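You operate a simulated robot arm through the tools that you are given. There is no shell and no other tool. Be economical: measure what you need, move in short steps, check, and stop when the job is done.

Carry out the task below with a simulated robot arm. There is one attempt and no reset: what you move stays moved.

TASK
Put things in order on the worktop over the pan cupboard. At the end: the brown egg from the worktop over the pan cupboard stands where the teal dough pot stood; the red apple from the worktop over the pan cupboard stands on top of the blue ice pack; the teal dough pot stands where the red apple stood; the small jar (marked "Chutney") stands on top of the yellow can (marked "PEARS"); whatever was shut is shut again. Leave all else as you found it, and nothing knocked over.
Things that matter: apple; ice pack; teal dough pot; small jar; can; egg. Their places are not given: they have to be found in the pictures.

Only the result counts: the job must be done as asked and must still hold three seconds after the hand-in. Knocking over, shifting, dropping, spilling or breaking anything else fails it.

THE ROBOT
A 6-joint arm with a two-finger parallel gripper, fixed in place. Base frame: the origin is at the foot of the arm, x ahead of it, y to its left, z up; the work surface is at about z = 0.9. Lengths are in m, angles in degrees, forces in N, time in s.
With the tool pointing down near the work surface it reaches from about 0.24 to 0.64 m from the base axis. Its first joint turns from -66.0 to 66.0 degrees. Payload 2.7 kg.
Tool frame: the origin (TCP) lies between the finger pads and is the grasp point; the fingertips stand 0.023 m ahead of it; z points along the fingers, y is the line along which they close. The gripper opens to 0.094 m. The fingers are 0.038 m wide and 0.01 m thick; the gripper's body (0.054 by 0.096 m) begins 0.039 m behind the TCP.
Orientation is that of the tool frame in the base frame, as a unit quaternion [x, y, z, w]. With the fingers straight down and closing along the base's y, the tool's x points along the base's -x, its y along +y and its z along -z.

THE INTERFACE
- The arm moves only by the tool jog_arm. Its argument "steps" is a list of rows, each an object (a shift or turn left out is 0, a gripper value left out holds the last) with "delta_pos": the shift along the tool's x, y, z in m, a list of three; "delta_rot": the turn, a rotation vector about the tool's x, y, z in degrees, a list of three; "gripper": the finger opening in m, from 0 to 0.094. In form: [{"delta_pos": [tx, ty, tz], "delta_rot": [wx, wy, wz], "gripper": gripper}, ...]. A call has 1 to 20 rows; each row shifts and turns the commanded pose from where the row before left it, along the tool's axes as they then stand. A row lasts 0.2 s, in which the tool goes at most 0.05 m and 8.6 degrees; a call with a longer step from one row to the next is refused whole, and so is a gripper value outside its range. Where a pose cannot be reached the arm comes as near as it can. A force on the tool above 40 N (or 10 N above the force at the start of the call, whichever is more), or a blocked arm, ends the call early, and 0.2 s more pass. Each finger travels about 0.045 m/s and halts on what it meets, pressing with about 22 N; the grip force reading is that of the motor and also rises with nothing between the fingers. The clock runs only during rows and for 0.2 s after the last one: add rows that do not move to give the fingers time. The reply holds the time, the measured pose of the TCP, the force on the tool along the base axes, the opening and the grip force, in the units named above and with some noise, and new pictures: "pictures" is both (left out), scene, wrist or none.
- Cameras (640 x 400 px; columns grow to the right, rows downward): "scene" is fixed at [0.0831, -0.4338, 1.4099]; the picture's right is [0.73, -0.69, 0.00], its down [-0.35, -0.37, -0.86] and it looks along [0.59, 0.62, -0.51] (base axes); focal length 359 px, centre (320, 200). "wrist" rides on the gripper at [-0.039, 0, -0.044] in the tool frame; the picture's right is [0.00, -1.00, 0.00], its down [0.97, 0.00, -0.24] and it looks along [0.24, 0.00, 0.97] (tool axes); focal length 218 px, centre (320, 200).
- probe_pixels(camera, pixels): there is no depth. For up to 12 entries [column, row, z] of the newest picture of that camera ("zoom" is the newest enlarged one), the place [x, y] in the base frame at which the ray of that pixel passes the height z, good to about 0.003 m. The clock stands still meanwhile.
- enlarge(camera, box): a new picture of the part [left, top, right, bottom] of that camera's present view, enlarged. The clock stands still meanwhile.
- sign_off(): hands the job in; it is judged then, once.

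Keep the steps short. Do not move on a guess: measure, check each grasp and each placing, and mend mistakes. In all there are 80 turns and 120 pictures (those below and enlarged ones count). Leave the gripper open and the arm clear of the work at the hand-in unless told otherwise, and finish with a single line.

The tools are called after "Request:" as a command line: name --argument value ..., lists and objects as JSON in quotes. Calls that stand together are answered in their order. jog_arm: Moves the arm, as the interface text tells. Its arguments: {"type":"object","properties":{"steps":{"type":"array"},"pictures":{"type":"string","enum":["both","scene","wrist","none"]}},"required":["steps"]} The other tools are called the same way: probe_pixels (camera, pixels) gives the place at which the rays of pixels pass given heights; enlarge (camera, box) takes an enlarged picture of a part of a camera's view; sign_off () hands the job in.

At the start:

```text
t: 0.0
tcp_pos: [0.381, 0.1625, 1.19]
ee_rot: [0.001, 1.0, 0.0, 0.0]
force: [0.0, 0.0, 0.4]
width: 0.0941
gripper_force: 0.1
```

scene: 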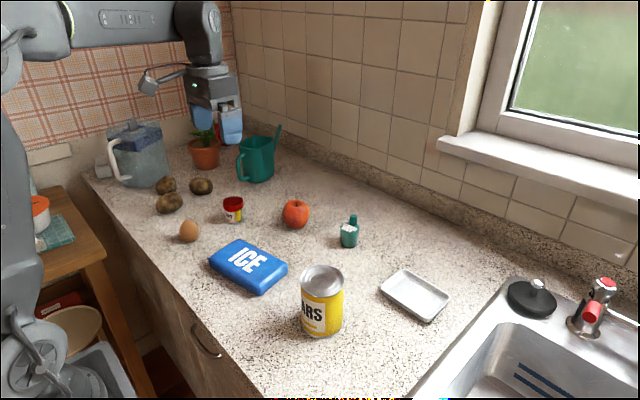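
wrist: 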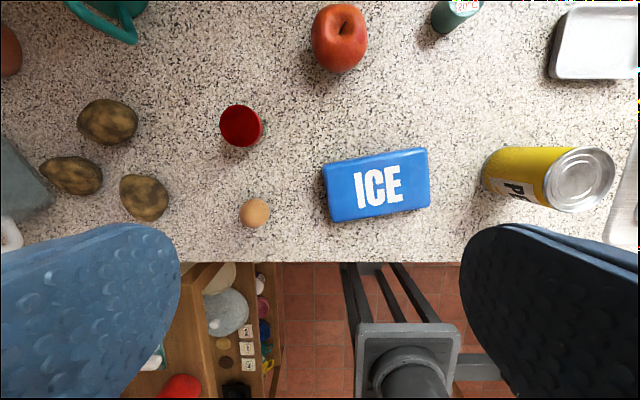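

I see the ice pack, the can, the apple, an egg, a red-lidded jar and two teal things. I'll enlarge to tell the teal ones apart and read the labels.

Request:
enlarge --camera "scene" --box '[160, 120, 400, 270]'

Request:
enlarge --camera "scene" --box '[0, 120, 240, 270]'

Request:
enlarge --camera "wrist" --box '[130, 260, 290, 400]'

```text
2.67 times, centred on (280, 195) of scene
```

zoom: 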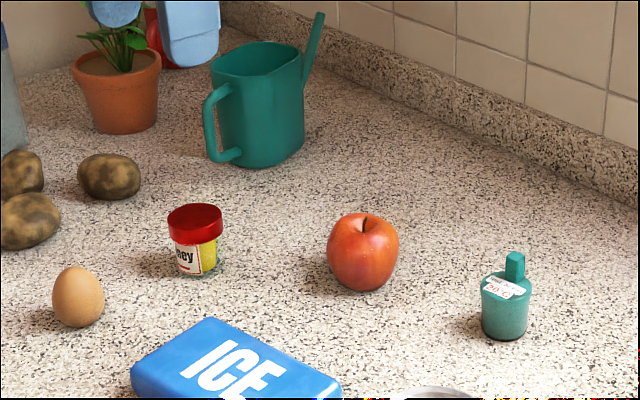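

```text
2.67 times, centred on (120, 195) of scene
```

zoom: 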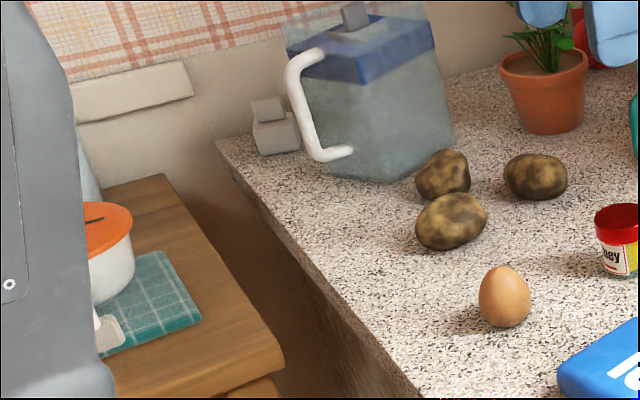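

```text
2.86 times, centred on (210, 330) of wrist
```

zoom: 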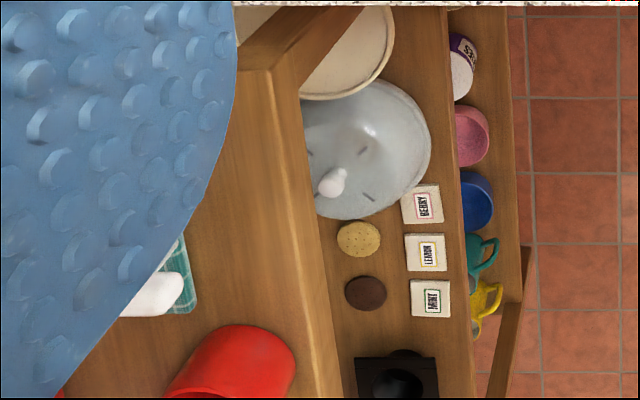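

The small teal pot at (349,232) bears a label. I'll read it from both cameras and look closer at the other things.

Request:
enlarge --camera "scene" --box '[325, 205, 373, 255]'

Request:
enlarge --camera "wrist" --box '[300, 0, 500, 125]'

Request:
probe_pixels --camera "wrist" --pixels '[[339, 38, 0.935], [255, 213, 0.92], [241, 127, 0.95], [376, 185, 0.925], [581, 180, 1.0], [455, 15, 0.93], [323, 165, 0.92], [428, 150, 0.92], [430, 207, 0.92], [329, 222, 0.92], [320, 262, 0.9], [500, 55, 0.9]]'

Request:
probe_pixels --camera "scene" --pixels '[[295, 214, 0.935], [189, 231, 0.92], [233, 202, 0.95], [349, 237, 0.92], [321, 278, 1.0], [322, 325, 0.9], [349, 245, 0.9], [295, 228, 0.9], [233, 220, 0.9], [189, 241, 0.9], [248, 265, 0.925], [256, 165, 0.93]]'

```text
8.00 times, centred on (349, 230) of scene
```

zoom: 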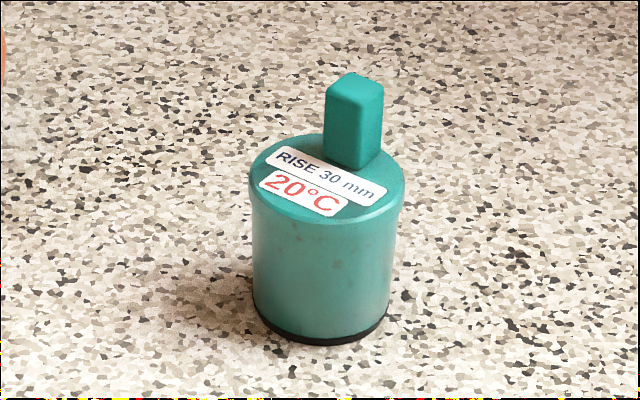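

```text
3.20 times, centred on (400, 62) of wrist
```

zoom: 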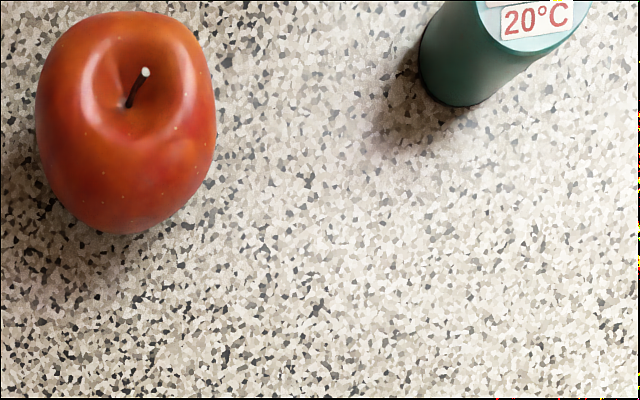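

```text
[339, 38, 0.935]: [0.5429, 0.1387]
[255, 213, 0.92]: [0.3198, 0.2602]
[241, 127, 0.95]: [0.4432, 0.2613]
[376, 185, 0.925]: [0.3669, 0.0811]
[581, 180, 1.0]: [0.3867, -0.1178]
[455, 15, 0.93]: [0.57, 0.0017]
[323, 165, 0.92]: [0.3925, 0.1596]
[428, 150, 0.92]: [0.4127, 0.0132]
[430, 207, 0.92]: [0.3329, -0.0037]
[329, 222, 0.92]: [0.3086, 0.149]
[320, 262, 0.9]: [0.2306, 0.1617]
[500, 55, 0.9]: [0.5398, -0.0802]
```

```text
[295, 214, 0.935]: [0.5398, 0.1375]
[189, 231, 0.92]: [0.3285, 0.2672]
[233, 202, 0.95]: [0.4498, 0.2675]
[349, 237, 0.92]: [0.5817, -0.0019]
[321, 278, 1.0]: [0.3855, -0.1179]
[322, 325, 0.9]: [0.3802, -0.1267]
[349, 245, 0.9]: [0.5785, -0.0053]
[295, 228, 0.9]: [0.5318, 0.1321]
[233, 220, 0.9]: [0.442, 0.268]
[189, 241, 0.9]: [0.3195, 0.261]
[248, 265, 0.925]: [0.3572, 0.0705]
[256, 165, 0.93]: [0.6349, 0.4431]
```

The teal dough pot (labelled RISE 30 mm, 20°C) stands at about (0.578,-0.003), the apple at (0.541,0.138), the ice pack at (0.362,0.08). The order has to be apple, pot, egg, then the jar. First I go above the apple at z≈1.03.

Request:
jog_arm --steps '[{"delta_pos": [-0.04, -0.006, 0.03], "gripper": 0.094}, {"delta_pos": [-0.04, -0.006, 0.03]}, {"delta_pos": [-0.04, -0.006, 0.03]}, {"delta_pos": [-0.04, -0.006, 0.03]}, {"delta_pos": [0, 0, 0.03]}, {}]'

```text
refused: row 1 steps farther than a row can; nothing moved
```

The row was a hair too long, so I'll use smaller rows.

Request:
jog_arm --steps '[{"delta_pos": [-0.032, -0.005, 0.03], "gripper": 0.094}, {"delta_pos": [-0.032, -0.005, 0.03]}, {"delta_pos": [-0.032, -0.005, 0.03]}, {"delta_pos": [-0.032, -0.005, 0.03]}, {"delta_pos": [-0.032, -0.0045, 0.03]}, {}]'

```text
t: 1.4
tcp_pos: [0.54, 0.1369, 1.04]
ee_rot: [-0.001, 1.0, 0.0, 0.0]
force: [0.0, 0.0, -0.7]
width: 0.0938
gripper_force: 0.0
```

scene: 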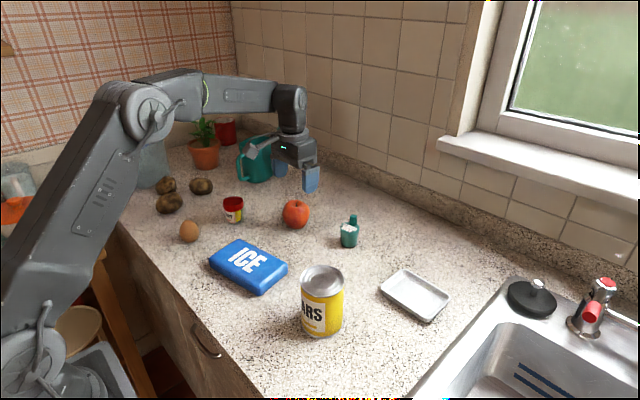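
wrist: 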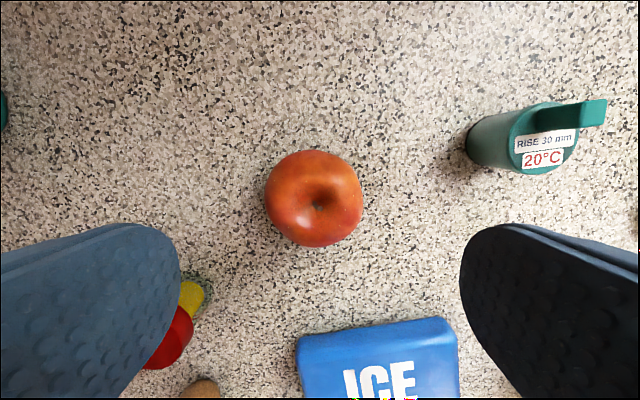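

The apple is centred near (315,198). I'll measure its position, its sides, and the pot from this closer view.

Request:
probe_pixels --camera "wrist" --pixels '[[315, 198, 0.935], [265, 198, 0.935], [363, 198, 0.935], [315, 151, 0.935], [315, 247, 0.935], [543, 138, 0.945], [510, 138, 0.945], [577, 138, 0.945], [467, 145, 0.9], [500, 172, 0.9], [605, 100, 0.97], [500, 112, 0.9]]'

Request:
enlarge --camera "wrist" --box '[440, 70, 620, 190]'

```text
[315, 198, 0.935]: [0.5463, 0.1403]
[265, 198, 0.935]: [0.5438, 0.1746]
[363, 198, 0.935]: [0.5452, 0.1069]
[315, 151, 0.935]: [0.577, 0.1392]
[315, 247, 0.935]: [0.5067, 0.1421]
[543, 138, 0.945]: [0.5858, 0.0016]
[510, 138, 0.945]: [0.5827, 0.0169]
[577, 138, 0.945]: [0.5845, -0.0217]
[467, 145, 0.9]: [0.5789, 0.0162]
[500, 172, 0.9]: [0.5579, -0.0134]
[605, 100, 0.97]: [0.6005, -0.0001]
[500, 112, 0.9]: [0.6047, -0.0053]
```

```text
3.33 times, centred on (530, 130) of wrist
```

zoom: 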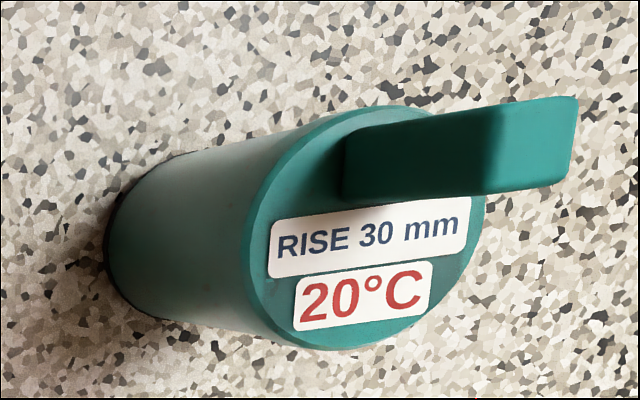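

The apple is about 0.069 m wide, centred at (0.543,0.140). I go down to z 0.935 and close.

Request:
jog_arm --steps '[{"delta_pos": [-0.003, 0.003, 0.03]}, {"delta_pos": [0, 0, 0.035]}, {"delta_pos": [0, 0, 0.025]}, {"delta_pos": [0, 0, 0.015]}, {"gripper": 0.06}, {"gripper": 0.06}, {"gripper": 0.06}, {"gripper": 0.06}]'

```text
t: 3.2
tcp_pos: [0.5434, 0.1413, 0.9369]
ee_rot: [0.0, 1.0, 0.0, 0.0]
force: [-1.1, 0.0, 0.0]
width: 0.067
gripper_force: 22.2
```

scene: 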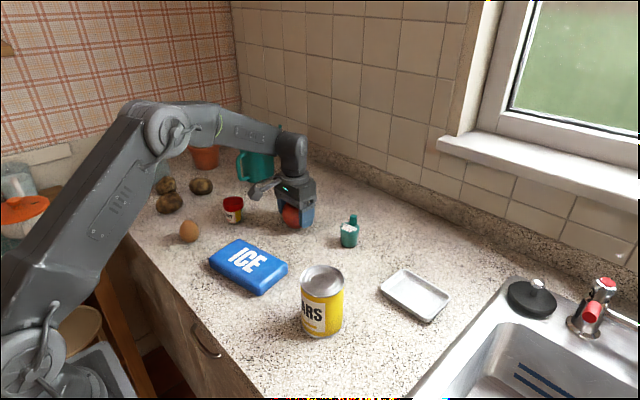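
wrist: 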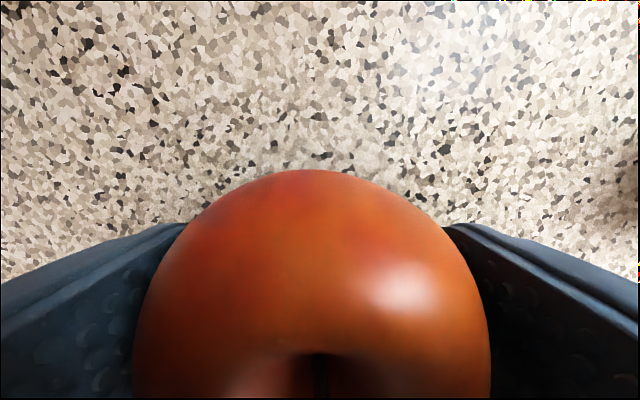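

The apple is held (width 0.067). I lift to about 1.05 and carry it towards the ice pack.

Request:
jog_arm --steps '[{"delta_pos": [0, 0, -0.015]}, {"delta_pos": [0, 0, -0.035]}, {"delta_pos": [0, 0, -0.035]}, {"delta_pos": [0, 0, -0.028]}, {"delta_pos": [0.03, -0.01, 0]}, {"delta_pos": [0.03, -0.01, 0]}, {"delta_pos": [0.03, -0.01, 0]}, {"delta_pos": [0.03, -0.01, 0]}, {"delta_pos": [0.03, -0.01, 0]}, {"delta_pos": [0.0315, -0.012, 0]}, {}]'

Request:
enlarge --camera "scene" --box '[190, 200, 310, 300]'

```text
t: 5.6
tcp_pos: [0.3628, 0.0788, 1.0488]
ee_rot: [0.0, 1.0, -0.001, 0.0]
force: [0.7, -0.6, -0.7]
width: 0.067
gripper_force: 21.9
```

scene: 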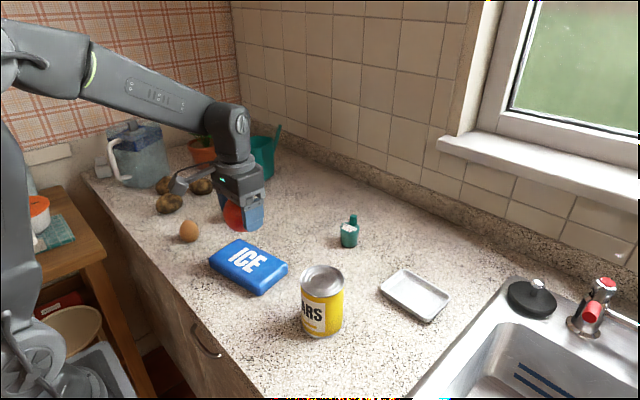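
wrist: 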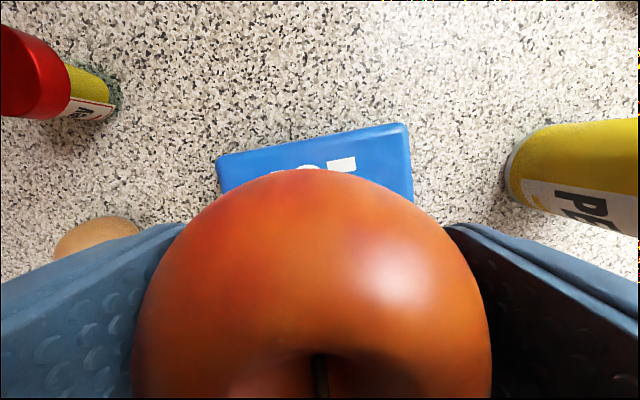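

```text
4.00 times, centred on (250, 250) of scene
```

zoom: 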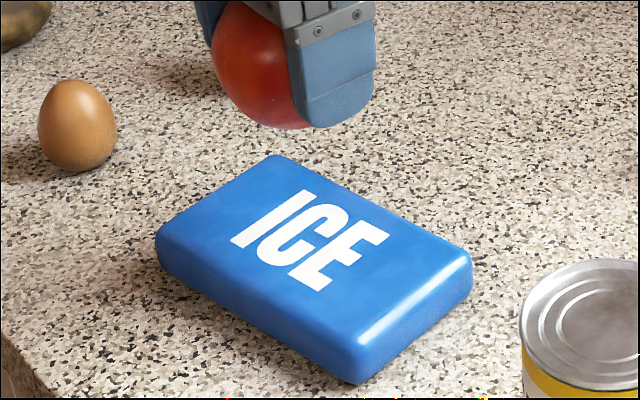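

To find the pack's thickness and centre, I probe its corners at floor and candidate top heights.

Request:
probe_pixels --camera "zoom" --pixels '[[358, 384, 0.9], [360, 348, 0.92], [360, 348, 0.925], [360, 348, 0.93], [275, 156, 0.925], [470, 258, 0.925], [157, 240, 0.925], [160, 270, 0.9], [471, 290, 0.9]]'

Request:
probe_pixels --camera "wrist" --pixels '[[217, 158, 0.925], [406, 125, 0.925], [412, 190, 0.925]]'

```text
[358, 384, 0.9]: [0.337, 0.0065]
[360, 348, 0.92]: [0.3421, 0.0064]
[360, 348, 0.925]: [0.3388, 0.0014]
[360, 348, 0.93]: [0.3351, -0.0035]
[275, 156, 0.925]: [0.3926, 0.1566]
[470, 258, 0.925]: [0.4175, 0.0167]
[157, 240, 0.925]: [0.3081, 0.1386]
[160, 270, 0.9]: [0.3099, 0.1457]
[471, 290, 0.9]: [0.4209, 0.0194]
```

```text
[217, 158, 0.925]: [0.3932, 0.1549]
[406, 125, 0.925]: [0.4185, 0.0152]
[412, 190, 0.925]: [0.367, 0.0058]
```

The pack's centre is (0.364,0.079) and its top is near 0.925–0.93. So contact is due at TCP z ≈0.964. I lower to 0.972 and then feel my way down.

Request:
jog_arm --steps '[{"delta_pos": [0, 0, 0.03]}, {"delta_pos": [0, 0, 0.03]}, {"delta_pos": [0, 0, 0.014]}, {}]' --pictures "none"

Request:
jog_arm --steps '[{"delta_pos": [0, 0, 0.004]}, {"delta_pos": [0, 0, 0.004]}, {}]' --pictures "none"

Request:
enlarge --camera "scene" --box '[190, 190, 310, 300]'

```text
t: 6.6
tcp_pos: [0.3632, 0.0784, 0.9733]
ee_rot: [0.0, 1.0, 0.0, 0.0]
force: [-0.3, 0.5, -0.9]
width: 0.0668
gripper_force: 22.0
```

```text
t: 7.4
tcp_pos: [0.3636, 0.0788, 0.9654]
ee_rot: [0.0, 1.0, 0.0, 0.0]
force: [-0.3, -1.4, 0.0]
width: 0.0671
gripper_force: 21.5
```

```text
3.64 times, centred on (250, 245) of scene
```

zoom: 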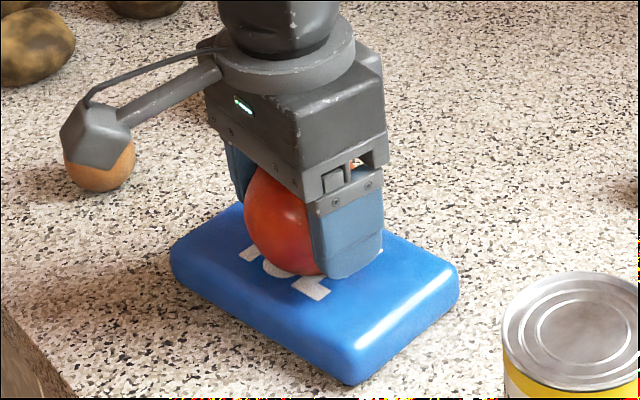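

No contact at 0.9654 yet. I lower by 2 mm rows.

Request:
jog_arm --steps '[{"delta_pos": [0, 0, 0.002]}, {}]' --pictures "none"

Request:
jog_arm --steps '[{"delta_pos": [0, 0, 0.002]}, {}]' --pictures "none"

Request:
enlarge --camera "scene" --box '[220, 215, 290, 265]'

```text
t: 8.0
tcp_pos: [0.3635, 0.0789, 0.9661]
ee_rot: [-0.002, 1.0, 0.0, 0.001]
force: [-2.8, -0.5, 19.6]
width: 0.0671
gripper_force: 21.9
```

```text
t: 8.6
tcp_pos: [0.3637, 0.0787, 0.9622]
ee_rot: [0.0, 1.0, 0.0, 0.002]
force: [3.6, 0.6, 18.9]
width: 0.0672
gripper_force: 21.9
```

```text
8.00 times, centred on (255, 240) of scene
```

zoom: 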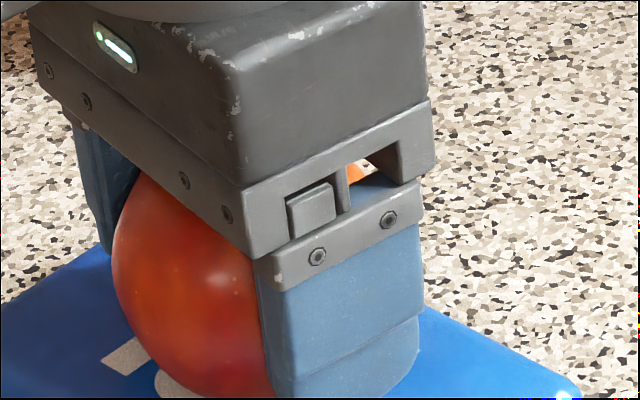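

Contact is there (about 19 N). I ease back 1 mm and open slowly.

Request:
jog_arm --steps '[{"delta_pos": [0, 0, -0.001]}, {"gripper": 0.072}, {"gripper": 0.078}, {"gripper": 0.085}, {"gripper": 0.094}, {}, {"delta_pos": [0, 0, -0.01]}, {"delta_pos": [0, 0, -0.03]}, {"delta_pos": [0, 0, -0.035]}, {"delta_pos": [0, 0, -0.035]}, {}]'

```text
t: 11.0
tcp_pos: [0.3622, 0.0792, 1.0723]
ee_rot: [0.0, 1.0, 0.0, 0.0]
force: [-0.1, -0.2, -0.7]
width: 0.0941
gripper_force: 0.1
```

scene: 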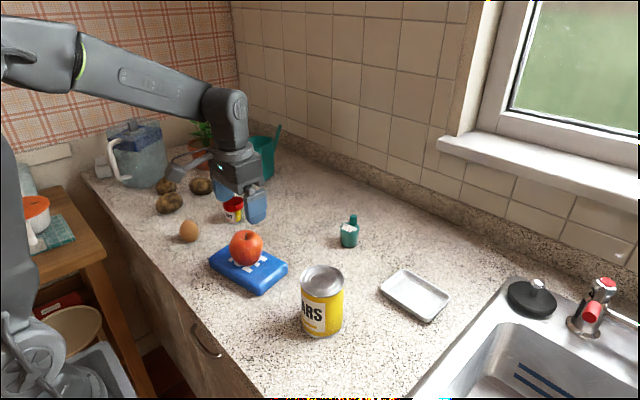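
wrist: 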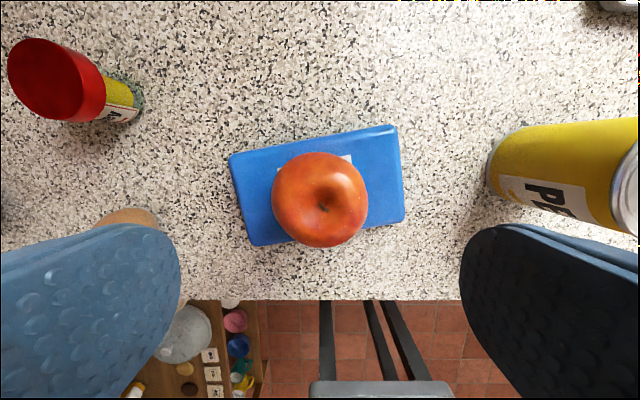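

The apple rests on the ice pack. Next I go over the teal pot, to about (0.580,-0.002,1.07).

Request:
jog_arm --steps '[{"delta_pos": [-0.036, -0.0135, 0]}, {"delta_pos": [-0.036, -0.0135, 0]}, {"delta_pos": [-0.036, -0.0135, 0]}, {"delta_pos": [-0.036, -0.0135, 0]}, {"delta_pos": [-0.036, -0.0135, 0]}, {"delta_pos": [-0.036, -0.0135, 0]}, {}]'

Request:
enlarge --camera "wrist" --box '[240, 140, 400, 240]'

Request:
enlarge --camera "scene" --box '[325, 205, 373, 255]'

```text
t: 12.6
tcp_pos: [0.5771, -0.0035, 1.0726]
ee_rot: [0.0, 1.0, 0.0, -0.001]
force: [0.7, 0.1, -0.2]
width: 0.0941
gripper_force: 0.0
```

scene: 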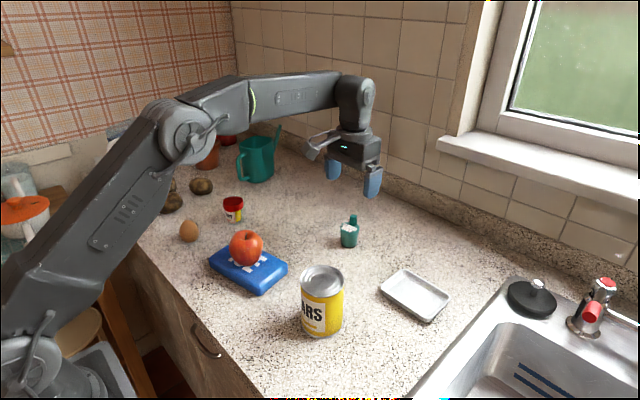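
wrist: 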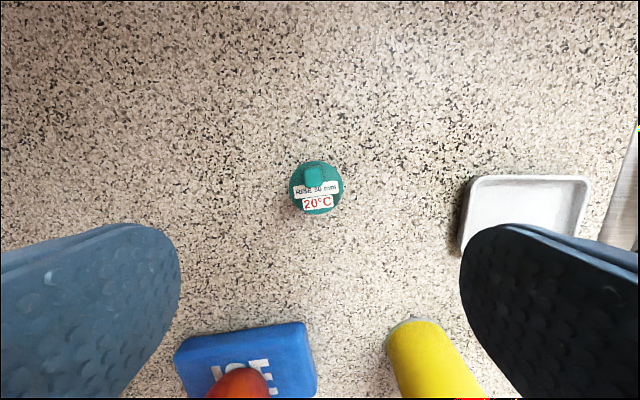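

```text
4.00 times, centred on (320, 190) of wrist
```

zoom: 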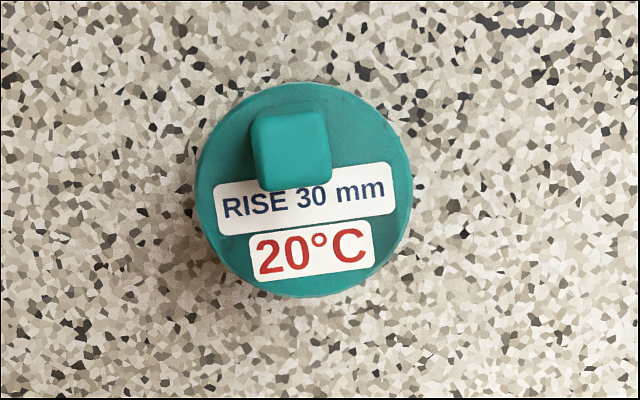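

```text
8.00 times, centred on (349, 230) of scene
```

zoom: 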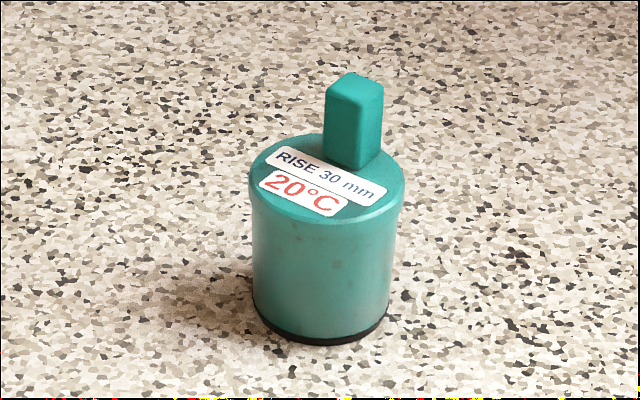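

I need the pot's body centre and the heights of the body top and the post, by probing both cameras.

Request:
probe_pixels --camera "wrist" --pixels '[[316, 188, 0.94], [289, 188, 0.94], [343, 188, 0.94], [316, 161, 0.94], [316, 214, 0.94], [312.5, 179, 0.96], [312.5, 179, 0.97], [312.5, 179, 0.98]]'

Request:
probe_pixels --camera "zoom" --pixels '[[355, 88, 0.96], [355, 88, 0.965], [355, 88, 0.97], [355, 88, 0.98], [326, 180, 0.935], [326, 180, 0.94], [326, 180, 0.945], [326, 180, 0.95], [320, 343, 0.9], [253, 305, 0.9], [388, 305, 0.9]]'

```text
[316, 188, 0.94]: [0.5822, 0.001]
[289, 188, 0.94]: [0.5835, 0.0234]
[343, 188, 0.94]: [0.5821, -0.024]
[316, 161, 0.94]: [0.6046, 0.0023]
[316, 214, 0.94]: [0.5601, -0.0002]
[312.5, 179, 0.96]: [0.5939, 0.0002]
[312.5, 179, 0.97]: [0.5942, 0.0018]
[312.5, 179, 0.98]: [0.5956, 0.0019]
```

```text
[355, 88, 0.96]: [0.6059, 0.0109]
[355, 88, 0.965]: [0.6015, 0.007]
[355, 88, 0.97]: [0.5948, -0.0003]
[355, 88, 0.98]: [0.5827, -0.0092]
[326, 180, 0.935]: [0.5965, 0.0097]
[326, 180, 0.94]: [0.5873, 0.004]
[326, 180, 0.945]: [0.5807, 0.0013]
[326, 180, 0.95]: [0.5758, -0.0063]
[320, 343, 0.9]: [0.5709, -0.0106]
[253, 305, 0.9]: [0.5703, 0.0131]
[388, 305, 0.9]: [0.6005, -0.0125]
```

Body top ≈0.943, post top ≈0.970, diameter ≈0.044, centre ≈(0.582,0.000). To clear the post I grip at z 0.938.

Request:
jog_arm --steps '[{"delta_pos": [-0.005, 0.0035, 0.035]}, {"delta_pos": [0, 0, 0.035]}, {"delta_pos": [0, 0, 0.03]}, {"delta_pos": [0, 0, 0.02]}, {"delta_pos": [0, 0, 0.0145]}, {}]'

```text
t: 14.0
tcp_pos: [0.5835, 0.0014, 0.9372]
ee_rot: [0.0, 1.0, 0.0, 0.0]
force: [-0.2, 0.6, 0.7]
width: 0.094
gripper_force: 0.0
```

scene: 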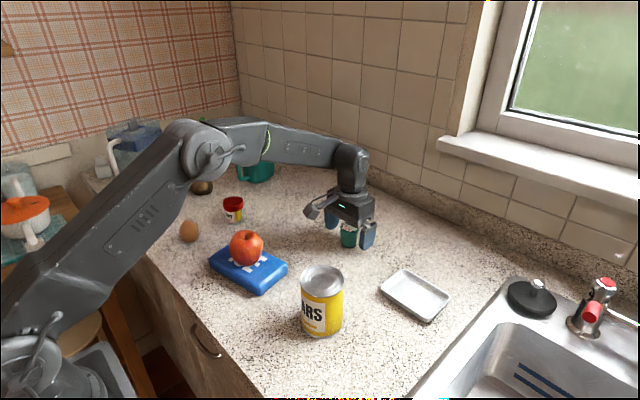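
wrist: 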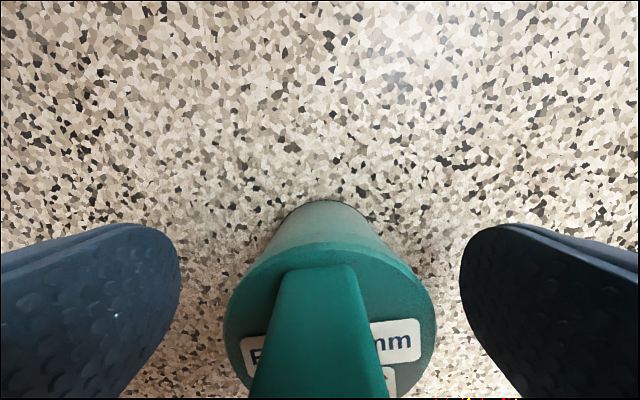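

No contact and well straddled. I close on the body.

Request:
jog_arm --steps '[{"gripper": 0.07}, {"gripper": 0.05}, {"gripper": 0.035}, {"gripper": 0.035}, {"gripper": 0.035}, {"gripper": 0.035}, {"gripper": 0.035}, {"gripper": 0.035}]' --pictures "wrist"

```text
t: 15.8
tcp_pos: [0.5829, 0.0027, 0.9385]
ee_rot: [0.0, 1.0, 0.0, -0.001]
force: [-0.2, -2.1, 2.3]
width: 0.0409
gripper_force: 22.0
```

wrist: 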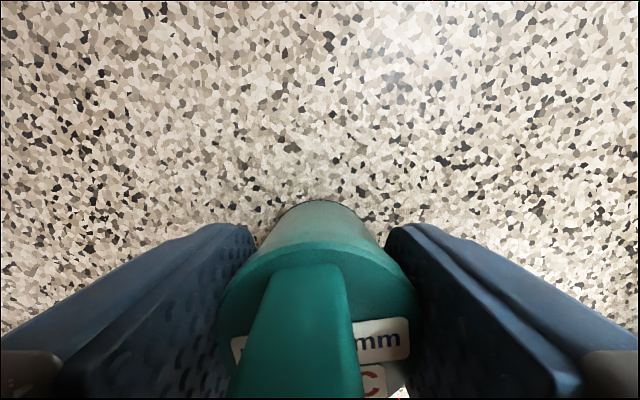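

The pot is held (0.041). I lift 6 cm and carry it to the apple's old place (0.543,0.140).

Request:
jog_arm --steps '[{"delta_pos": [0, 0, -0.02]}, {"delta_pos": [0, 0, -0.04]}, {"delta_pos": [0.01, 0.035, 0]}, {"delta_pos": [0.01, 0.035, 0]}, {"delta_pos": [0.01, 0.035, 0]}, {"delta_pos": [0.009, 0.034, 0]}, {}]'

```text
t: 17.4
tcp_pos: [0.5433, 0.1444, 0.9981]
ee_rot: [0.001, 1.0, 0.0, 0.0]
force: [0.1, -0.9, -1.0]
width: 0.0408
gripper_force: 22.1
```

scene: 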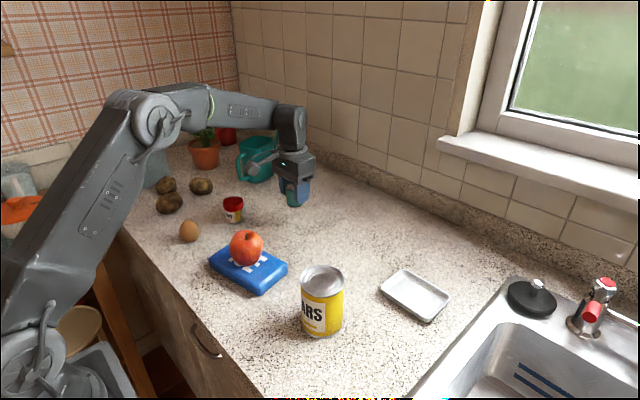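
wrist: 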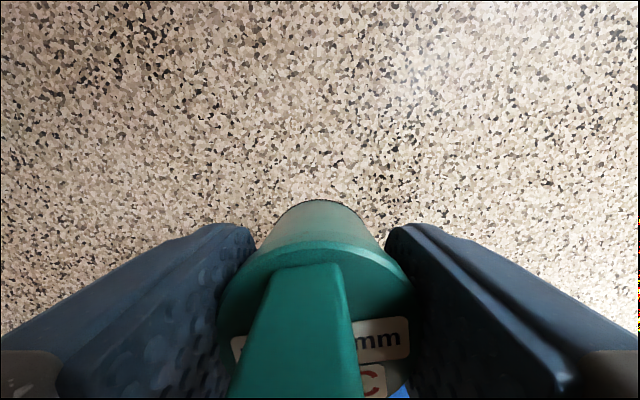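

Measured y is 0.144, so I correct by -3 mm and lower to just above contact height.

Request:
jog_arm --steps '[{"delta_pos": [0, -0.003, 0.02]}, {"delta_pos": [0, 0, 0.02]}, {"delta_pos": [0, 0, 0.015]}, {}]' --pictures "none"

Request:
jog_arm --steps '[{"delta_pos": [0, 0, 0.003]}, {}]' --pictures "none"

Request:
jog_arm --steps '[{"delta_pos": [0, 0, 0.002]}, {}]' --pictures "none"

```text
t: 18.4
tcp_pos: [0.5429, 0.1389, 0.9443]
ee_rot: [0.0, 1.0, 0.0, 0.0]
force: [0.3, -0.7, -1.2]
width: 0.0409
gripper_force: 22.6
```

```text
t: 19.0
tcp_pos: [0.5446, 0.1379, 0.9409]
ee_rot: [0.0, 1.0, 0.0, 0.0]
force: [0.5, -0.4, -0.7]
width: 0.0405
gripper_force: 22.0
```

```text
t: 19.6
tcp_pos: [0.5443, 0.1384, 0.9393]
ee_rot: [0.0, 1.0, 0.0, 0.0]
force: [0.4, 0.3, -1.6]
width: 0.0407
gripper_force: 22.4
```

Still no contact. I go down in 1.5 mm steps.

Request:
jog_arm --steps '[{"delta_pos": [0, 0.001, 0.0015]}, {}]' --pictures "none"

Request:
jog_arm --steps '[{"delta_pos": [0, 0, 0.001]}, {}]' --pictures "wrist"

```text
t: 20.2
tcp_pos: [0.5438, 0.1401, 0.939]
ee_rot: [0.0, 1.0, 0.0, 0.0]
force: [-1.1, -0.9, 0.3]
width: 0.0404
gripper_force: 22.0
```

```text
t: 20.8
tcp_pos: [0.5447, 0.1397, 0.938]
ee_rot: [0.0, 1.0, 0.0, 0.001]
force: [-6.6, -1.8, 11.1]
width: 0.0404
gripper_force: 21.7
```

wrist: 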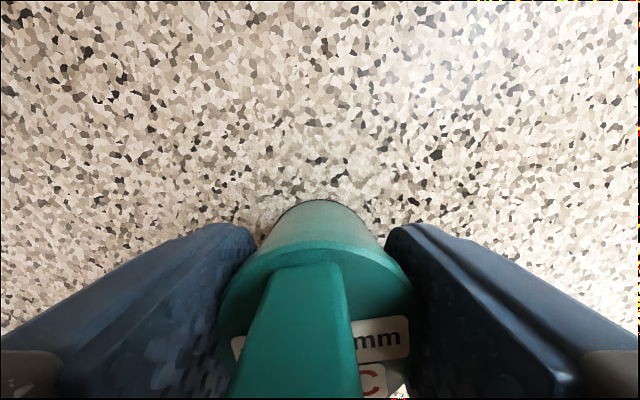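

Contact (11 N). I release, rise clear and look.

Request:
jog_arm --steps '[{"gripper": 0.045}, {"gripper": 0.055}, {"gripper": 0.07}, {"gripper": 0.094}, {}, {}, {"delta_pos": [0, 0, -0.02]}, {"delta_pos": [0, 0, -0.04]}, {"delta_pos": [0, 0, -0.04]}, {"delta_pos": [0, 0, -0.03]}, {}]'

Request:
enlarge --camera "scene" --box '[265, 180, 325, 240]'

```text
t: 23.2
tcp_pos: [0.544, 0.1383, 1.0667]
ee_rot: [-0.001, 1.0, 0.0, 0.0]
force: [-0.8, 0.6, -0.5]
width: 0.0938
gripper_force: 0.0
```

scene: 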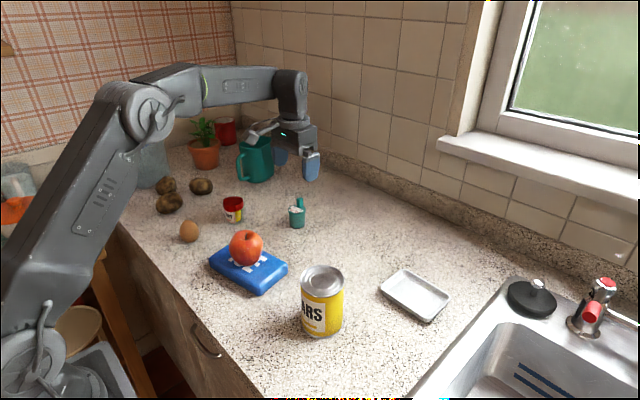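
wrist: 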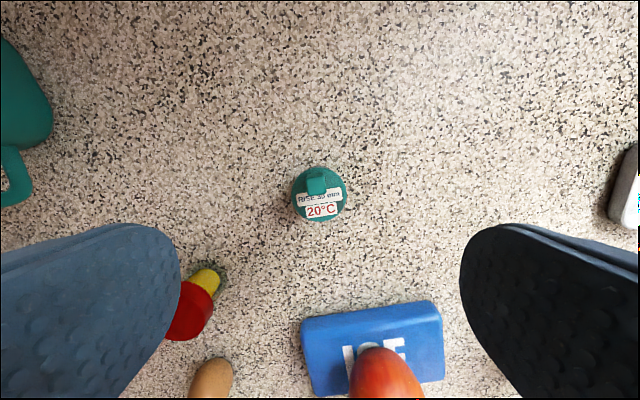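

```text
6.67 times, centred on (295, 210) of scene
```

zoom: 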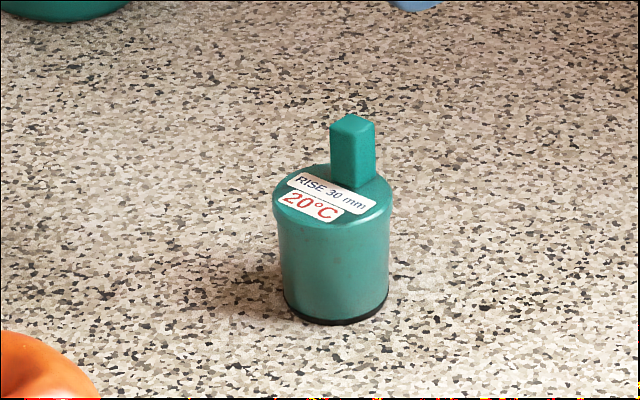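

The pot stands upright in the apple's old place. Now I go to the egg near (0.323,0.262), staying at z 1.07.

Request:
jog_arm --steps '[{"delta_pos": [0.0368, 0.0206, 0]}, {"delta_pos": [0.0368, 0.0206, 0]}, {"delta_pos": [0.0368, 0.0206, 0]}, {"delta_pos": [0.0368, 0.0206, 0]}, {"delta_pos": [0.0368, 0.0206, 0]}, {"delta_pos": [0.0368, 0.0206, 0]}, {}]'

Request:
enlarge --camera "wrist" --box '[240, 140, 400, 240]'

Request:
enlarge --camera "scene" --box '[165, 210, 215, 250]'

```text
t: 24.8
tcp_pos: [0.3233, 0.2631, 1.0662]
ee_rot: [0.0, 1.0, 0.0, 0.0]
force: [-0.2, -0.2, -0.7]
width: 0.0941
gripper_force: 0.1
```

scene: 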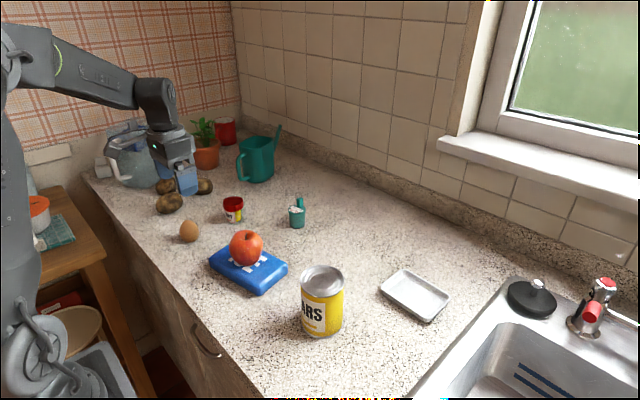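
wrist: 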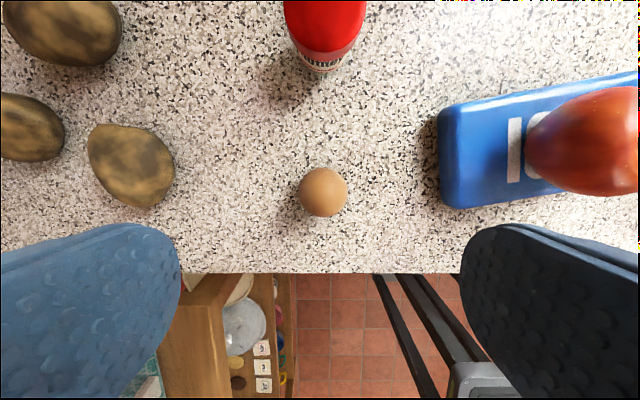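

```text
4.00 times, centred on (320, 190) of wrist
```

zoom: 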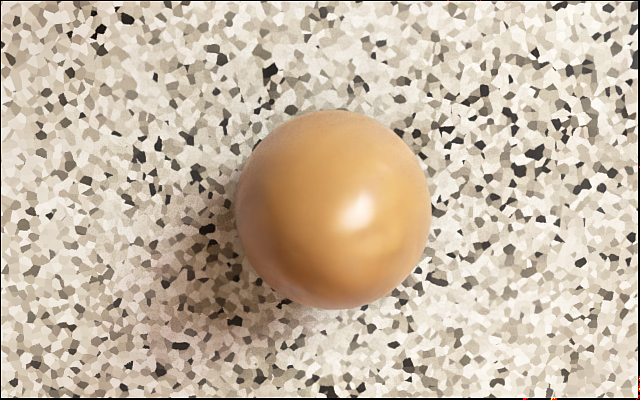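

```text
10.00 times, centred on (190, 230) of scene
```

zoom: 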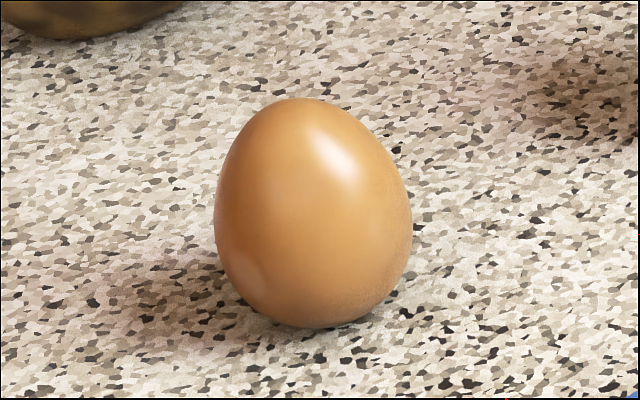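

The egg stands on end. I measure it, and how near the potato and jar lie to the fingers' path.

Request:
probe_pixels --camera "wrist" --pixels '[[323, 192, 0.922], [299, 192, 0.922], [347, 192, 0.922], [323, 167, 0.922], [323, 217, 0.922], [175, 170, 0.915], [150, 207, 0.915], [320, 75, 0.9], [325, 72, 0.9]]'

Request:
probe_pixels --camera "zoom" --pixels '[[313, 212, 0.925], [318, 328, 0.9], [300, 99, 0.95], [300, 99, 0.955], [300, 99, 0.96]]'

```text
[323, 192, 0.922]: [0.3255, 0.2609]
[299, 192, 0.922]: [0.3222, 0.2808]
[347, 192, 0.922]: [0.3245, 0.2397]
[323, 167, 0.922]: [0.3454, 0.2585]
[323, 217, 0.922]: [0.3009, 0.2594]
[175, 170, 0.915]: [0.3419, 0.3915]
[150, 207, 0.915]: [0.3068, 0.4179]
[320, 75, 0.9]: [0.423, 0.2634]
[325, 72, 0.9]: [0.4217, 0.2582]
```

```text
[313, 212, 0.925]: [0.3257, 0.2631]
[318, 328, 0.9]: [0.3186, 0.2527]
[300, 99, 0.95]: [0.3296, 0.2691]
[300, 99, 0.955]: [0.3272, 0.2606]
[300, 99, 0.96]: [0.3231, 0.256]
```

The egg is centred at (0.324,0.260), about 0.042 wide and 0.054 high, with room on all sides. I lower to z 0.928 and close gently.

Request:
jog_arm --steps '[{"delta_pos": [-0.001, -0.003, 0.035], "gripper": 0.08}, {"delta_pos": [0, 0, 0.035], "gripper": 0.065}, {"delta_pos": [0, 0, 0.035]}, {"delta_pos": [0, 0, 0.02]}, {"delta_pos": [0, 0, 0.013]}, {"gripper": 0.055}, {"gripper": 0.048}, {}]'

```text
t: 26.6
tcp_pos: [0.3237, 0.2598, 0.9299]
ee_rot: [-0.001, 1.0, -0.001, 0.0]
force: [0.1, -0.3, -0.4]
width: 0.048
gripper_force: 0.0
```

scene: 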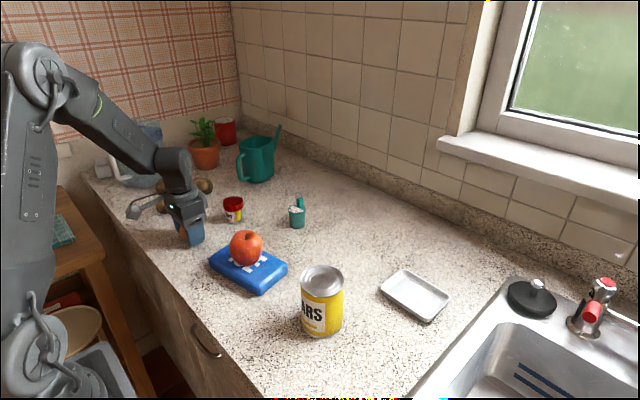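
wrist: 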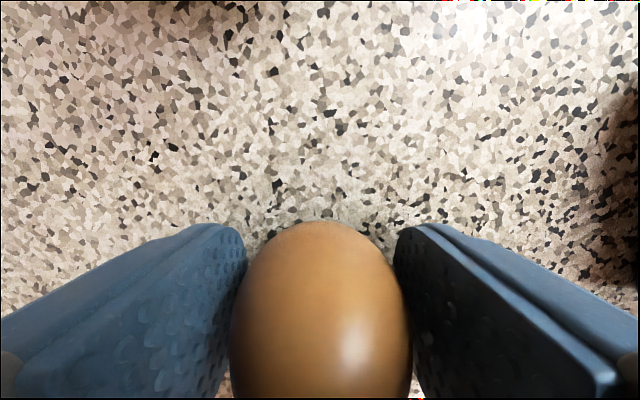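

The egg sits between the pads with about 3 mm on each side. I lower 2 mm and close in small steps.

Request:
jog_arm --steps '[{"delta_pos": [0, 0, 0.002], "gripper": 0.045}, {"gripper": 0.043}, {"gripper": 0.041}, {"gripper": 0.04}, {}, {}]' --pictures "wrist"

```text
t: 28.0
tcp_pos: [0.3245, 0.2584, 0.9261]
ee_rot: [0.0, 1.0, 0.0, 0.0]
force: [0.4, -0.3, 0.4]
width: 0.041
gripper_force: 12.1
```

wrist: 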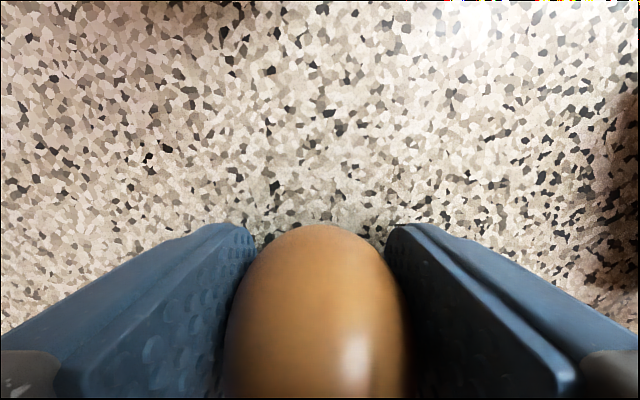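

Gripped at 12 N, width 0.041. I lift, carrying the egg high to the pot's old place (0.582,0.000).

Request:
jog_arm --steps '[{"delta_pos": [0, 0, -0.014]}, {"delta_pos": [0, 0, -0.03]}, {"delta_pos": [0, 0, -0.04]}, {"delta_pos": [0, 0, -0.04]}, {"delta_pos": [0, 0, -0.01]}, {}]' --pictures "wrist"

Request:
jog_arm --steps '[{"delta_pos": [-0.0287, -0.0288, 0]}, {"delta_pos": [-0.0287, -0.0288, 0]}, {"delta_pos": [-0.0287, -0.0288, 0]}, {"delta_pos": [-0.0287, -0.0288, 0]}, {"delta_pos": [-0.0287, -0.0288, 0]}, {"delta_pos": [-0.0287, -0.0288, 0]}, {"delta_pos": [-0.0287, -0.0288, 0]}, {"delta_pos": [-0.0287, -0.0288, 0]}, {"delta_pos": [-0.0287, -0.0288, 0]}, {}]'

```text
t: 29.4
tcp_pos: [0.3251, 0.2599, 1.0614]
ee_rot: [0.0, 1.0, -0.001, -0.001]
force: [0.5, 0.4, -0.1]
width: 0.0413
gripper_force: 5.3
```

wrist: 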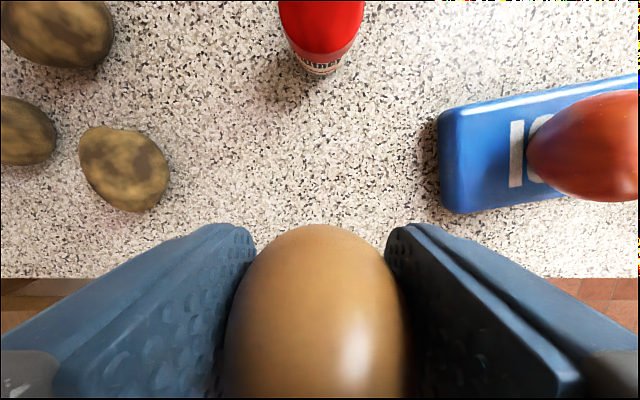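

```text
t: 31.6
tcp_pos: [0.5845, -0.0008, 1.0629]
ee_rot: [0.0, 1.0, 0.0, 0.0]
force: [0.5, -1.4, -1.3]
width: 0.041
gripper_force: 5.2
```

scene: 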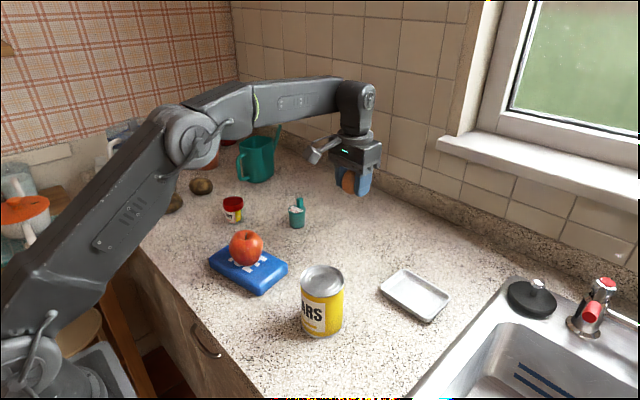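
wrist: 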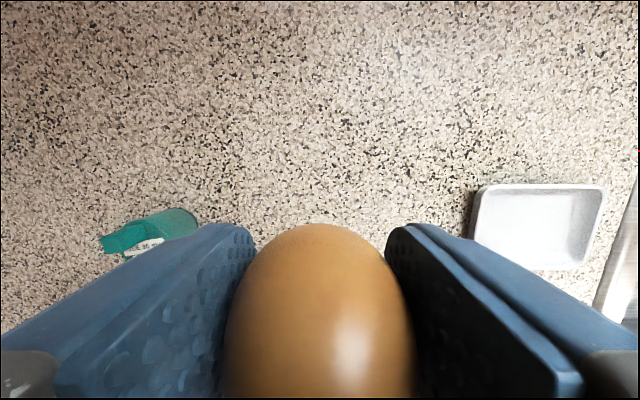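

The egg hangs steady. I lower it to about 0.932, correcting x by -1.5 mm.

Request:
jog_arm --steps '[{"delta_pos": [0.0015, 0, 0.035]}, {"delta_pos": [0, 0, 0.035]}, {"delta_pos": [0, 0, 0.035]}, {"delta_pos": [0, 0, 0.018]}, {"delta_pos": [0, 0, 0.006]}, {}]' --pictures "none"

Request:
jog_arm --steps '[{"delta_pos": [0, 0, 0.002]}, {}]' --pictures "none"

Request:
jog_arm --steps '[{"delta_pos": [0, 0, 0.0015]}, {}]' --pictures "both"

```text
t: 33.0
tcp_pos: [0.5804, 0.0013, 0.9309]
ee_rot: [0.0, 1.0, 0.0, 0.0]
force: [0.1, 0.1, -0.3]
width: 0.0411
gripper_force: 5.1
```

```text
t: 33.6
tcp_pos: [0.5812, 0.0011, 0.9295]
ee_rot: [0.0, 1.0, 0.0, 0.0]
force: [0.0, 1.2, -0.7]
width: 0.0413
gripper_force: 5.5
```

```text
t: 34.2
tcp_pos: [0.5813, 0.001, 0.927]
ee_rot: [0.0, 1.0, 0.0, 0.0]
force: [0.9, 0.2, -1.2]
width: 0.0412
gripper_force: 5.4
```

scene: 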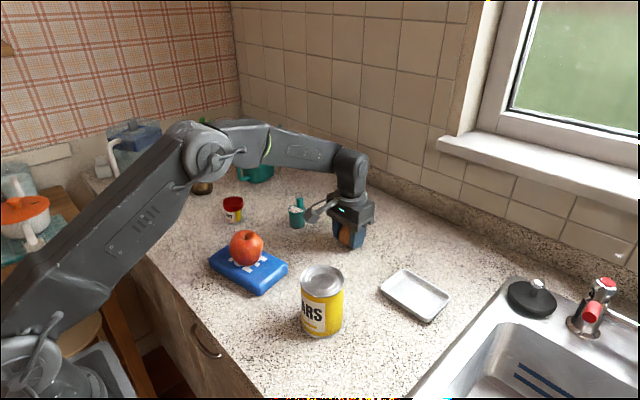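
wrist: 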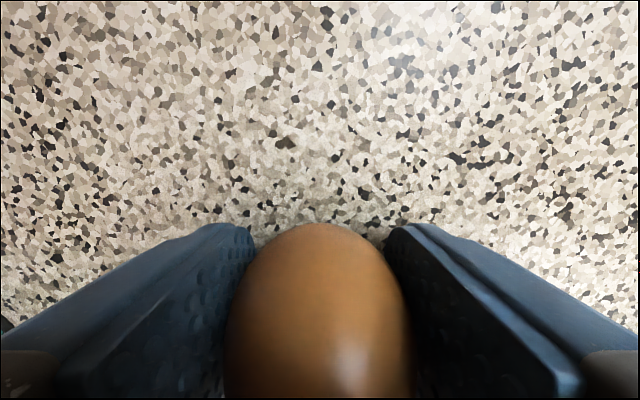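

No contact yet at 0.927. I continue by 1 mm.

Request:
jog_arm --steps '[{"delta_pos": [0, 0, 0.001]}, {}]' --pictures "none"

Request:
jog_arm --steps '[{"delta_pos": [0, 0, 0.001]}, {}]' --pictures "none"

```text
t: 34.8
tcp_pos: [0.5821, 0.0003, 0.9262]
ee_rot: [0.0, 1.0, 0.0, 0.0]
force: [0.8, -1.1, -0.9]
width: 0.0412
gripper_force: 5.0
```

```text
t: 35.4
tcp_pos: [0.5821, 0.0009, 0.9259]
ee_rot: [0.0, 1.0, 0.0, 0.0]
force: [0.3, -0.1, 1.2]
width: 0.0414
gripper_force: 5.2
```

Request:
jog_arm --steps '[{"delta_pos": [0, 0, 0.0007]}, {}]' --pictures "none"

```text
t: 36.0
tcp_pos: [0.5811, 0.0011, 0.925]
ee_rot: [0.0, 1.0, 0.0, 0.0]
force: [0.4, -0.8, 0.6]
width: 0.0411
gripper_force: 5.1
```

Request:
jog_arm --steps '[{"delta_pos": [0, 0, 0.0007]}, {}]' --pictures "none"

Request:
enlarge --camera "scene" --box '[320, 210, 380, 255]'

```text
t: 36.6
tcp_pos: [0.582, 0.0002, 0.9255]
ee_rot: [0.0, 1.0, 0.0, -0.001]
force: [0.1, -0.8, 2.0]
width: 0.0408
gripper_force: 5.2
```

```text
8.89 times, centred on (350, 232) of scene
```

zoom: 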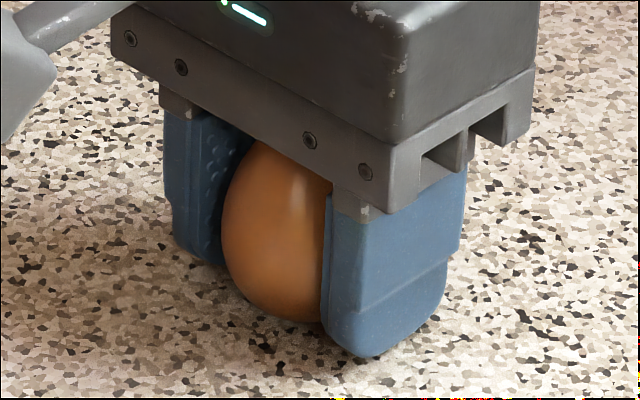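

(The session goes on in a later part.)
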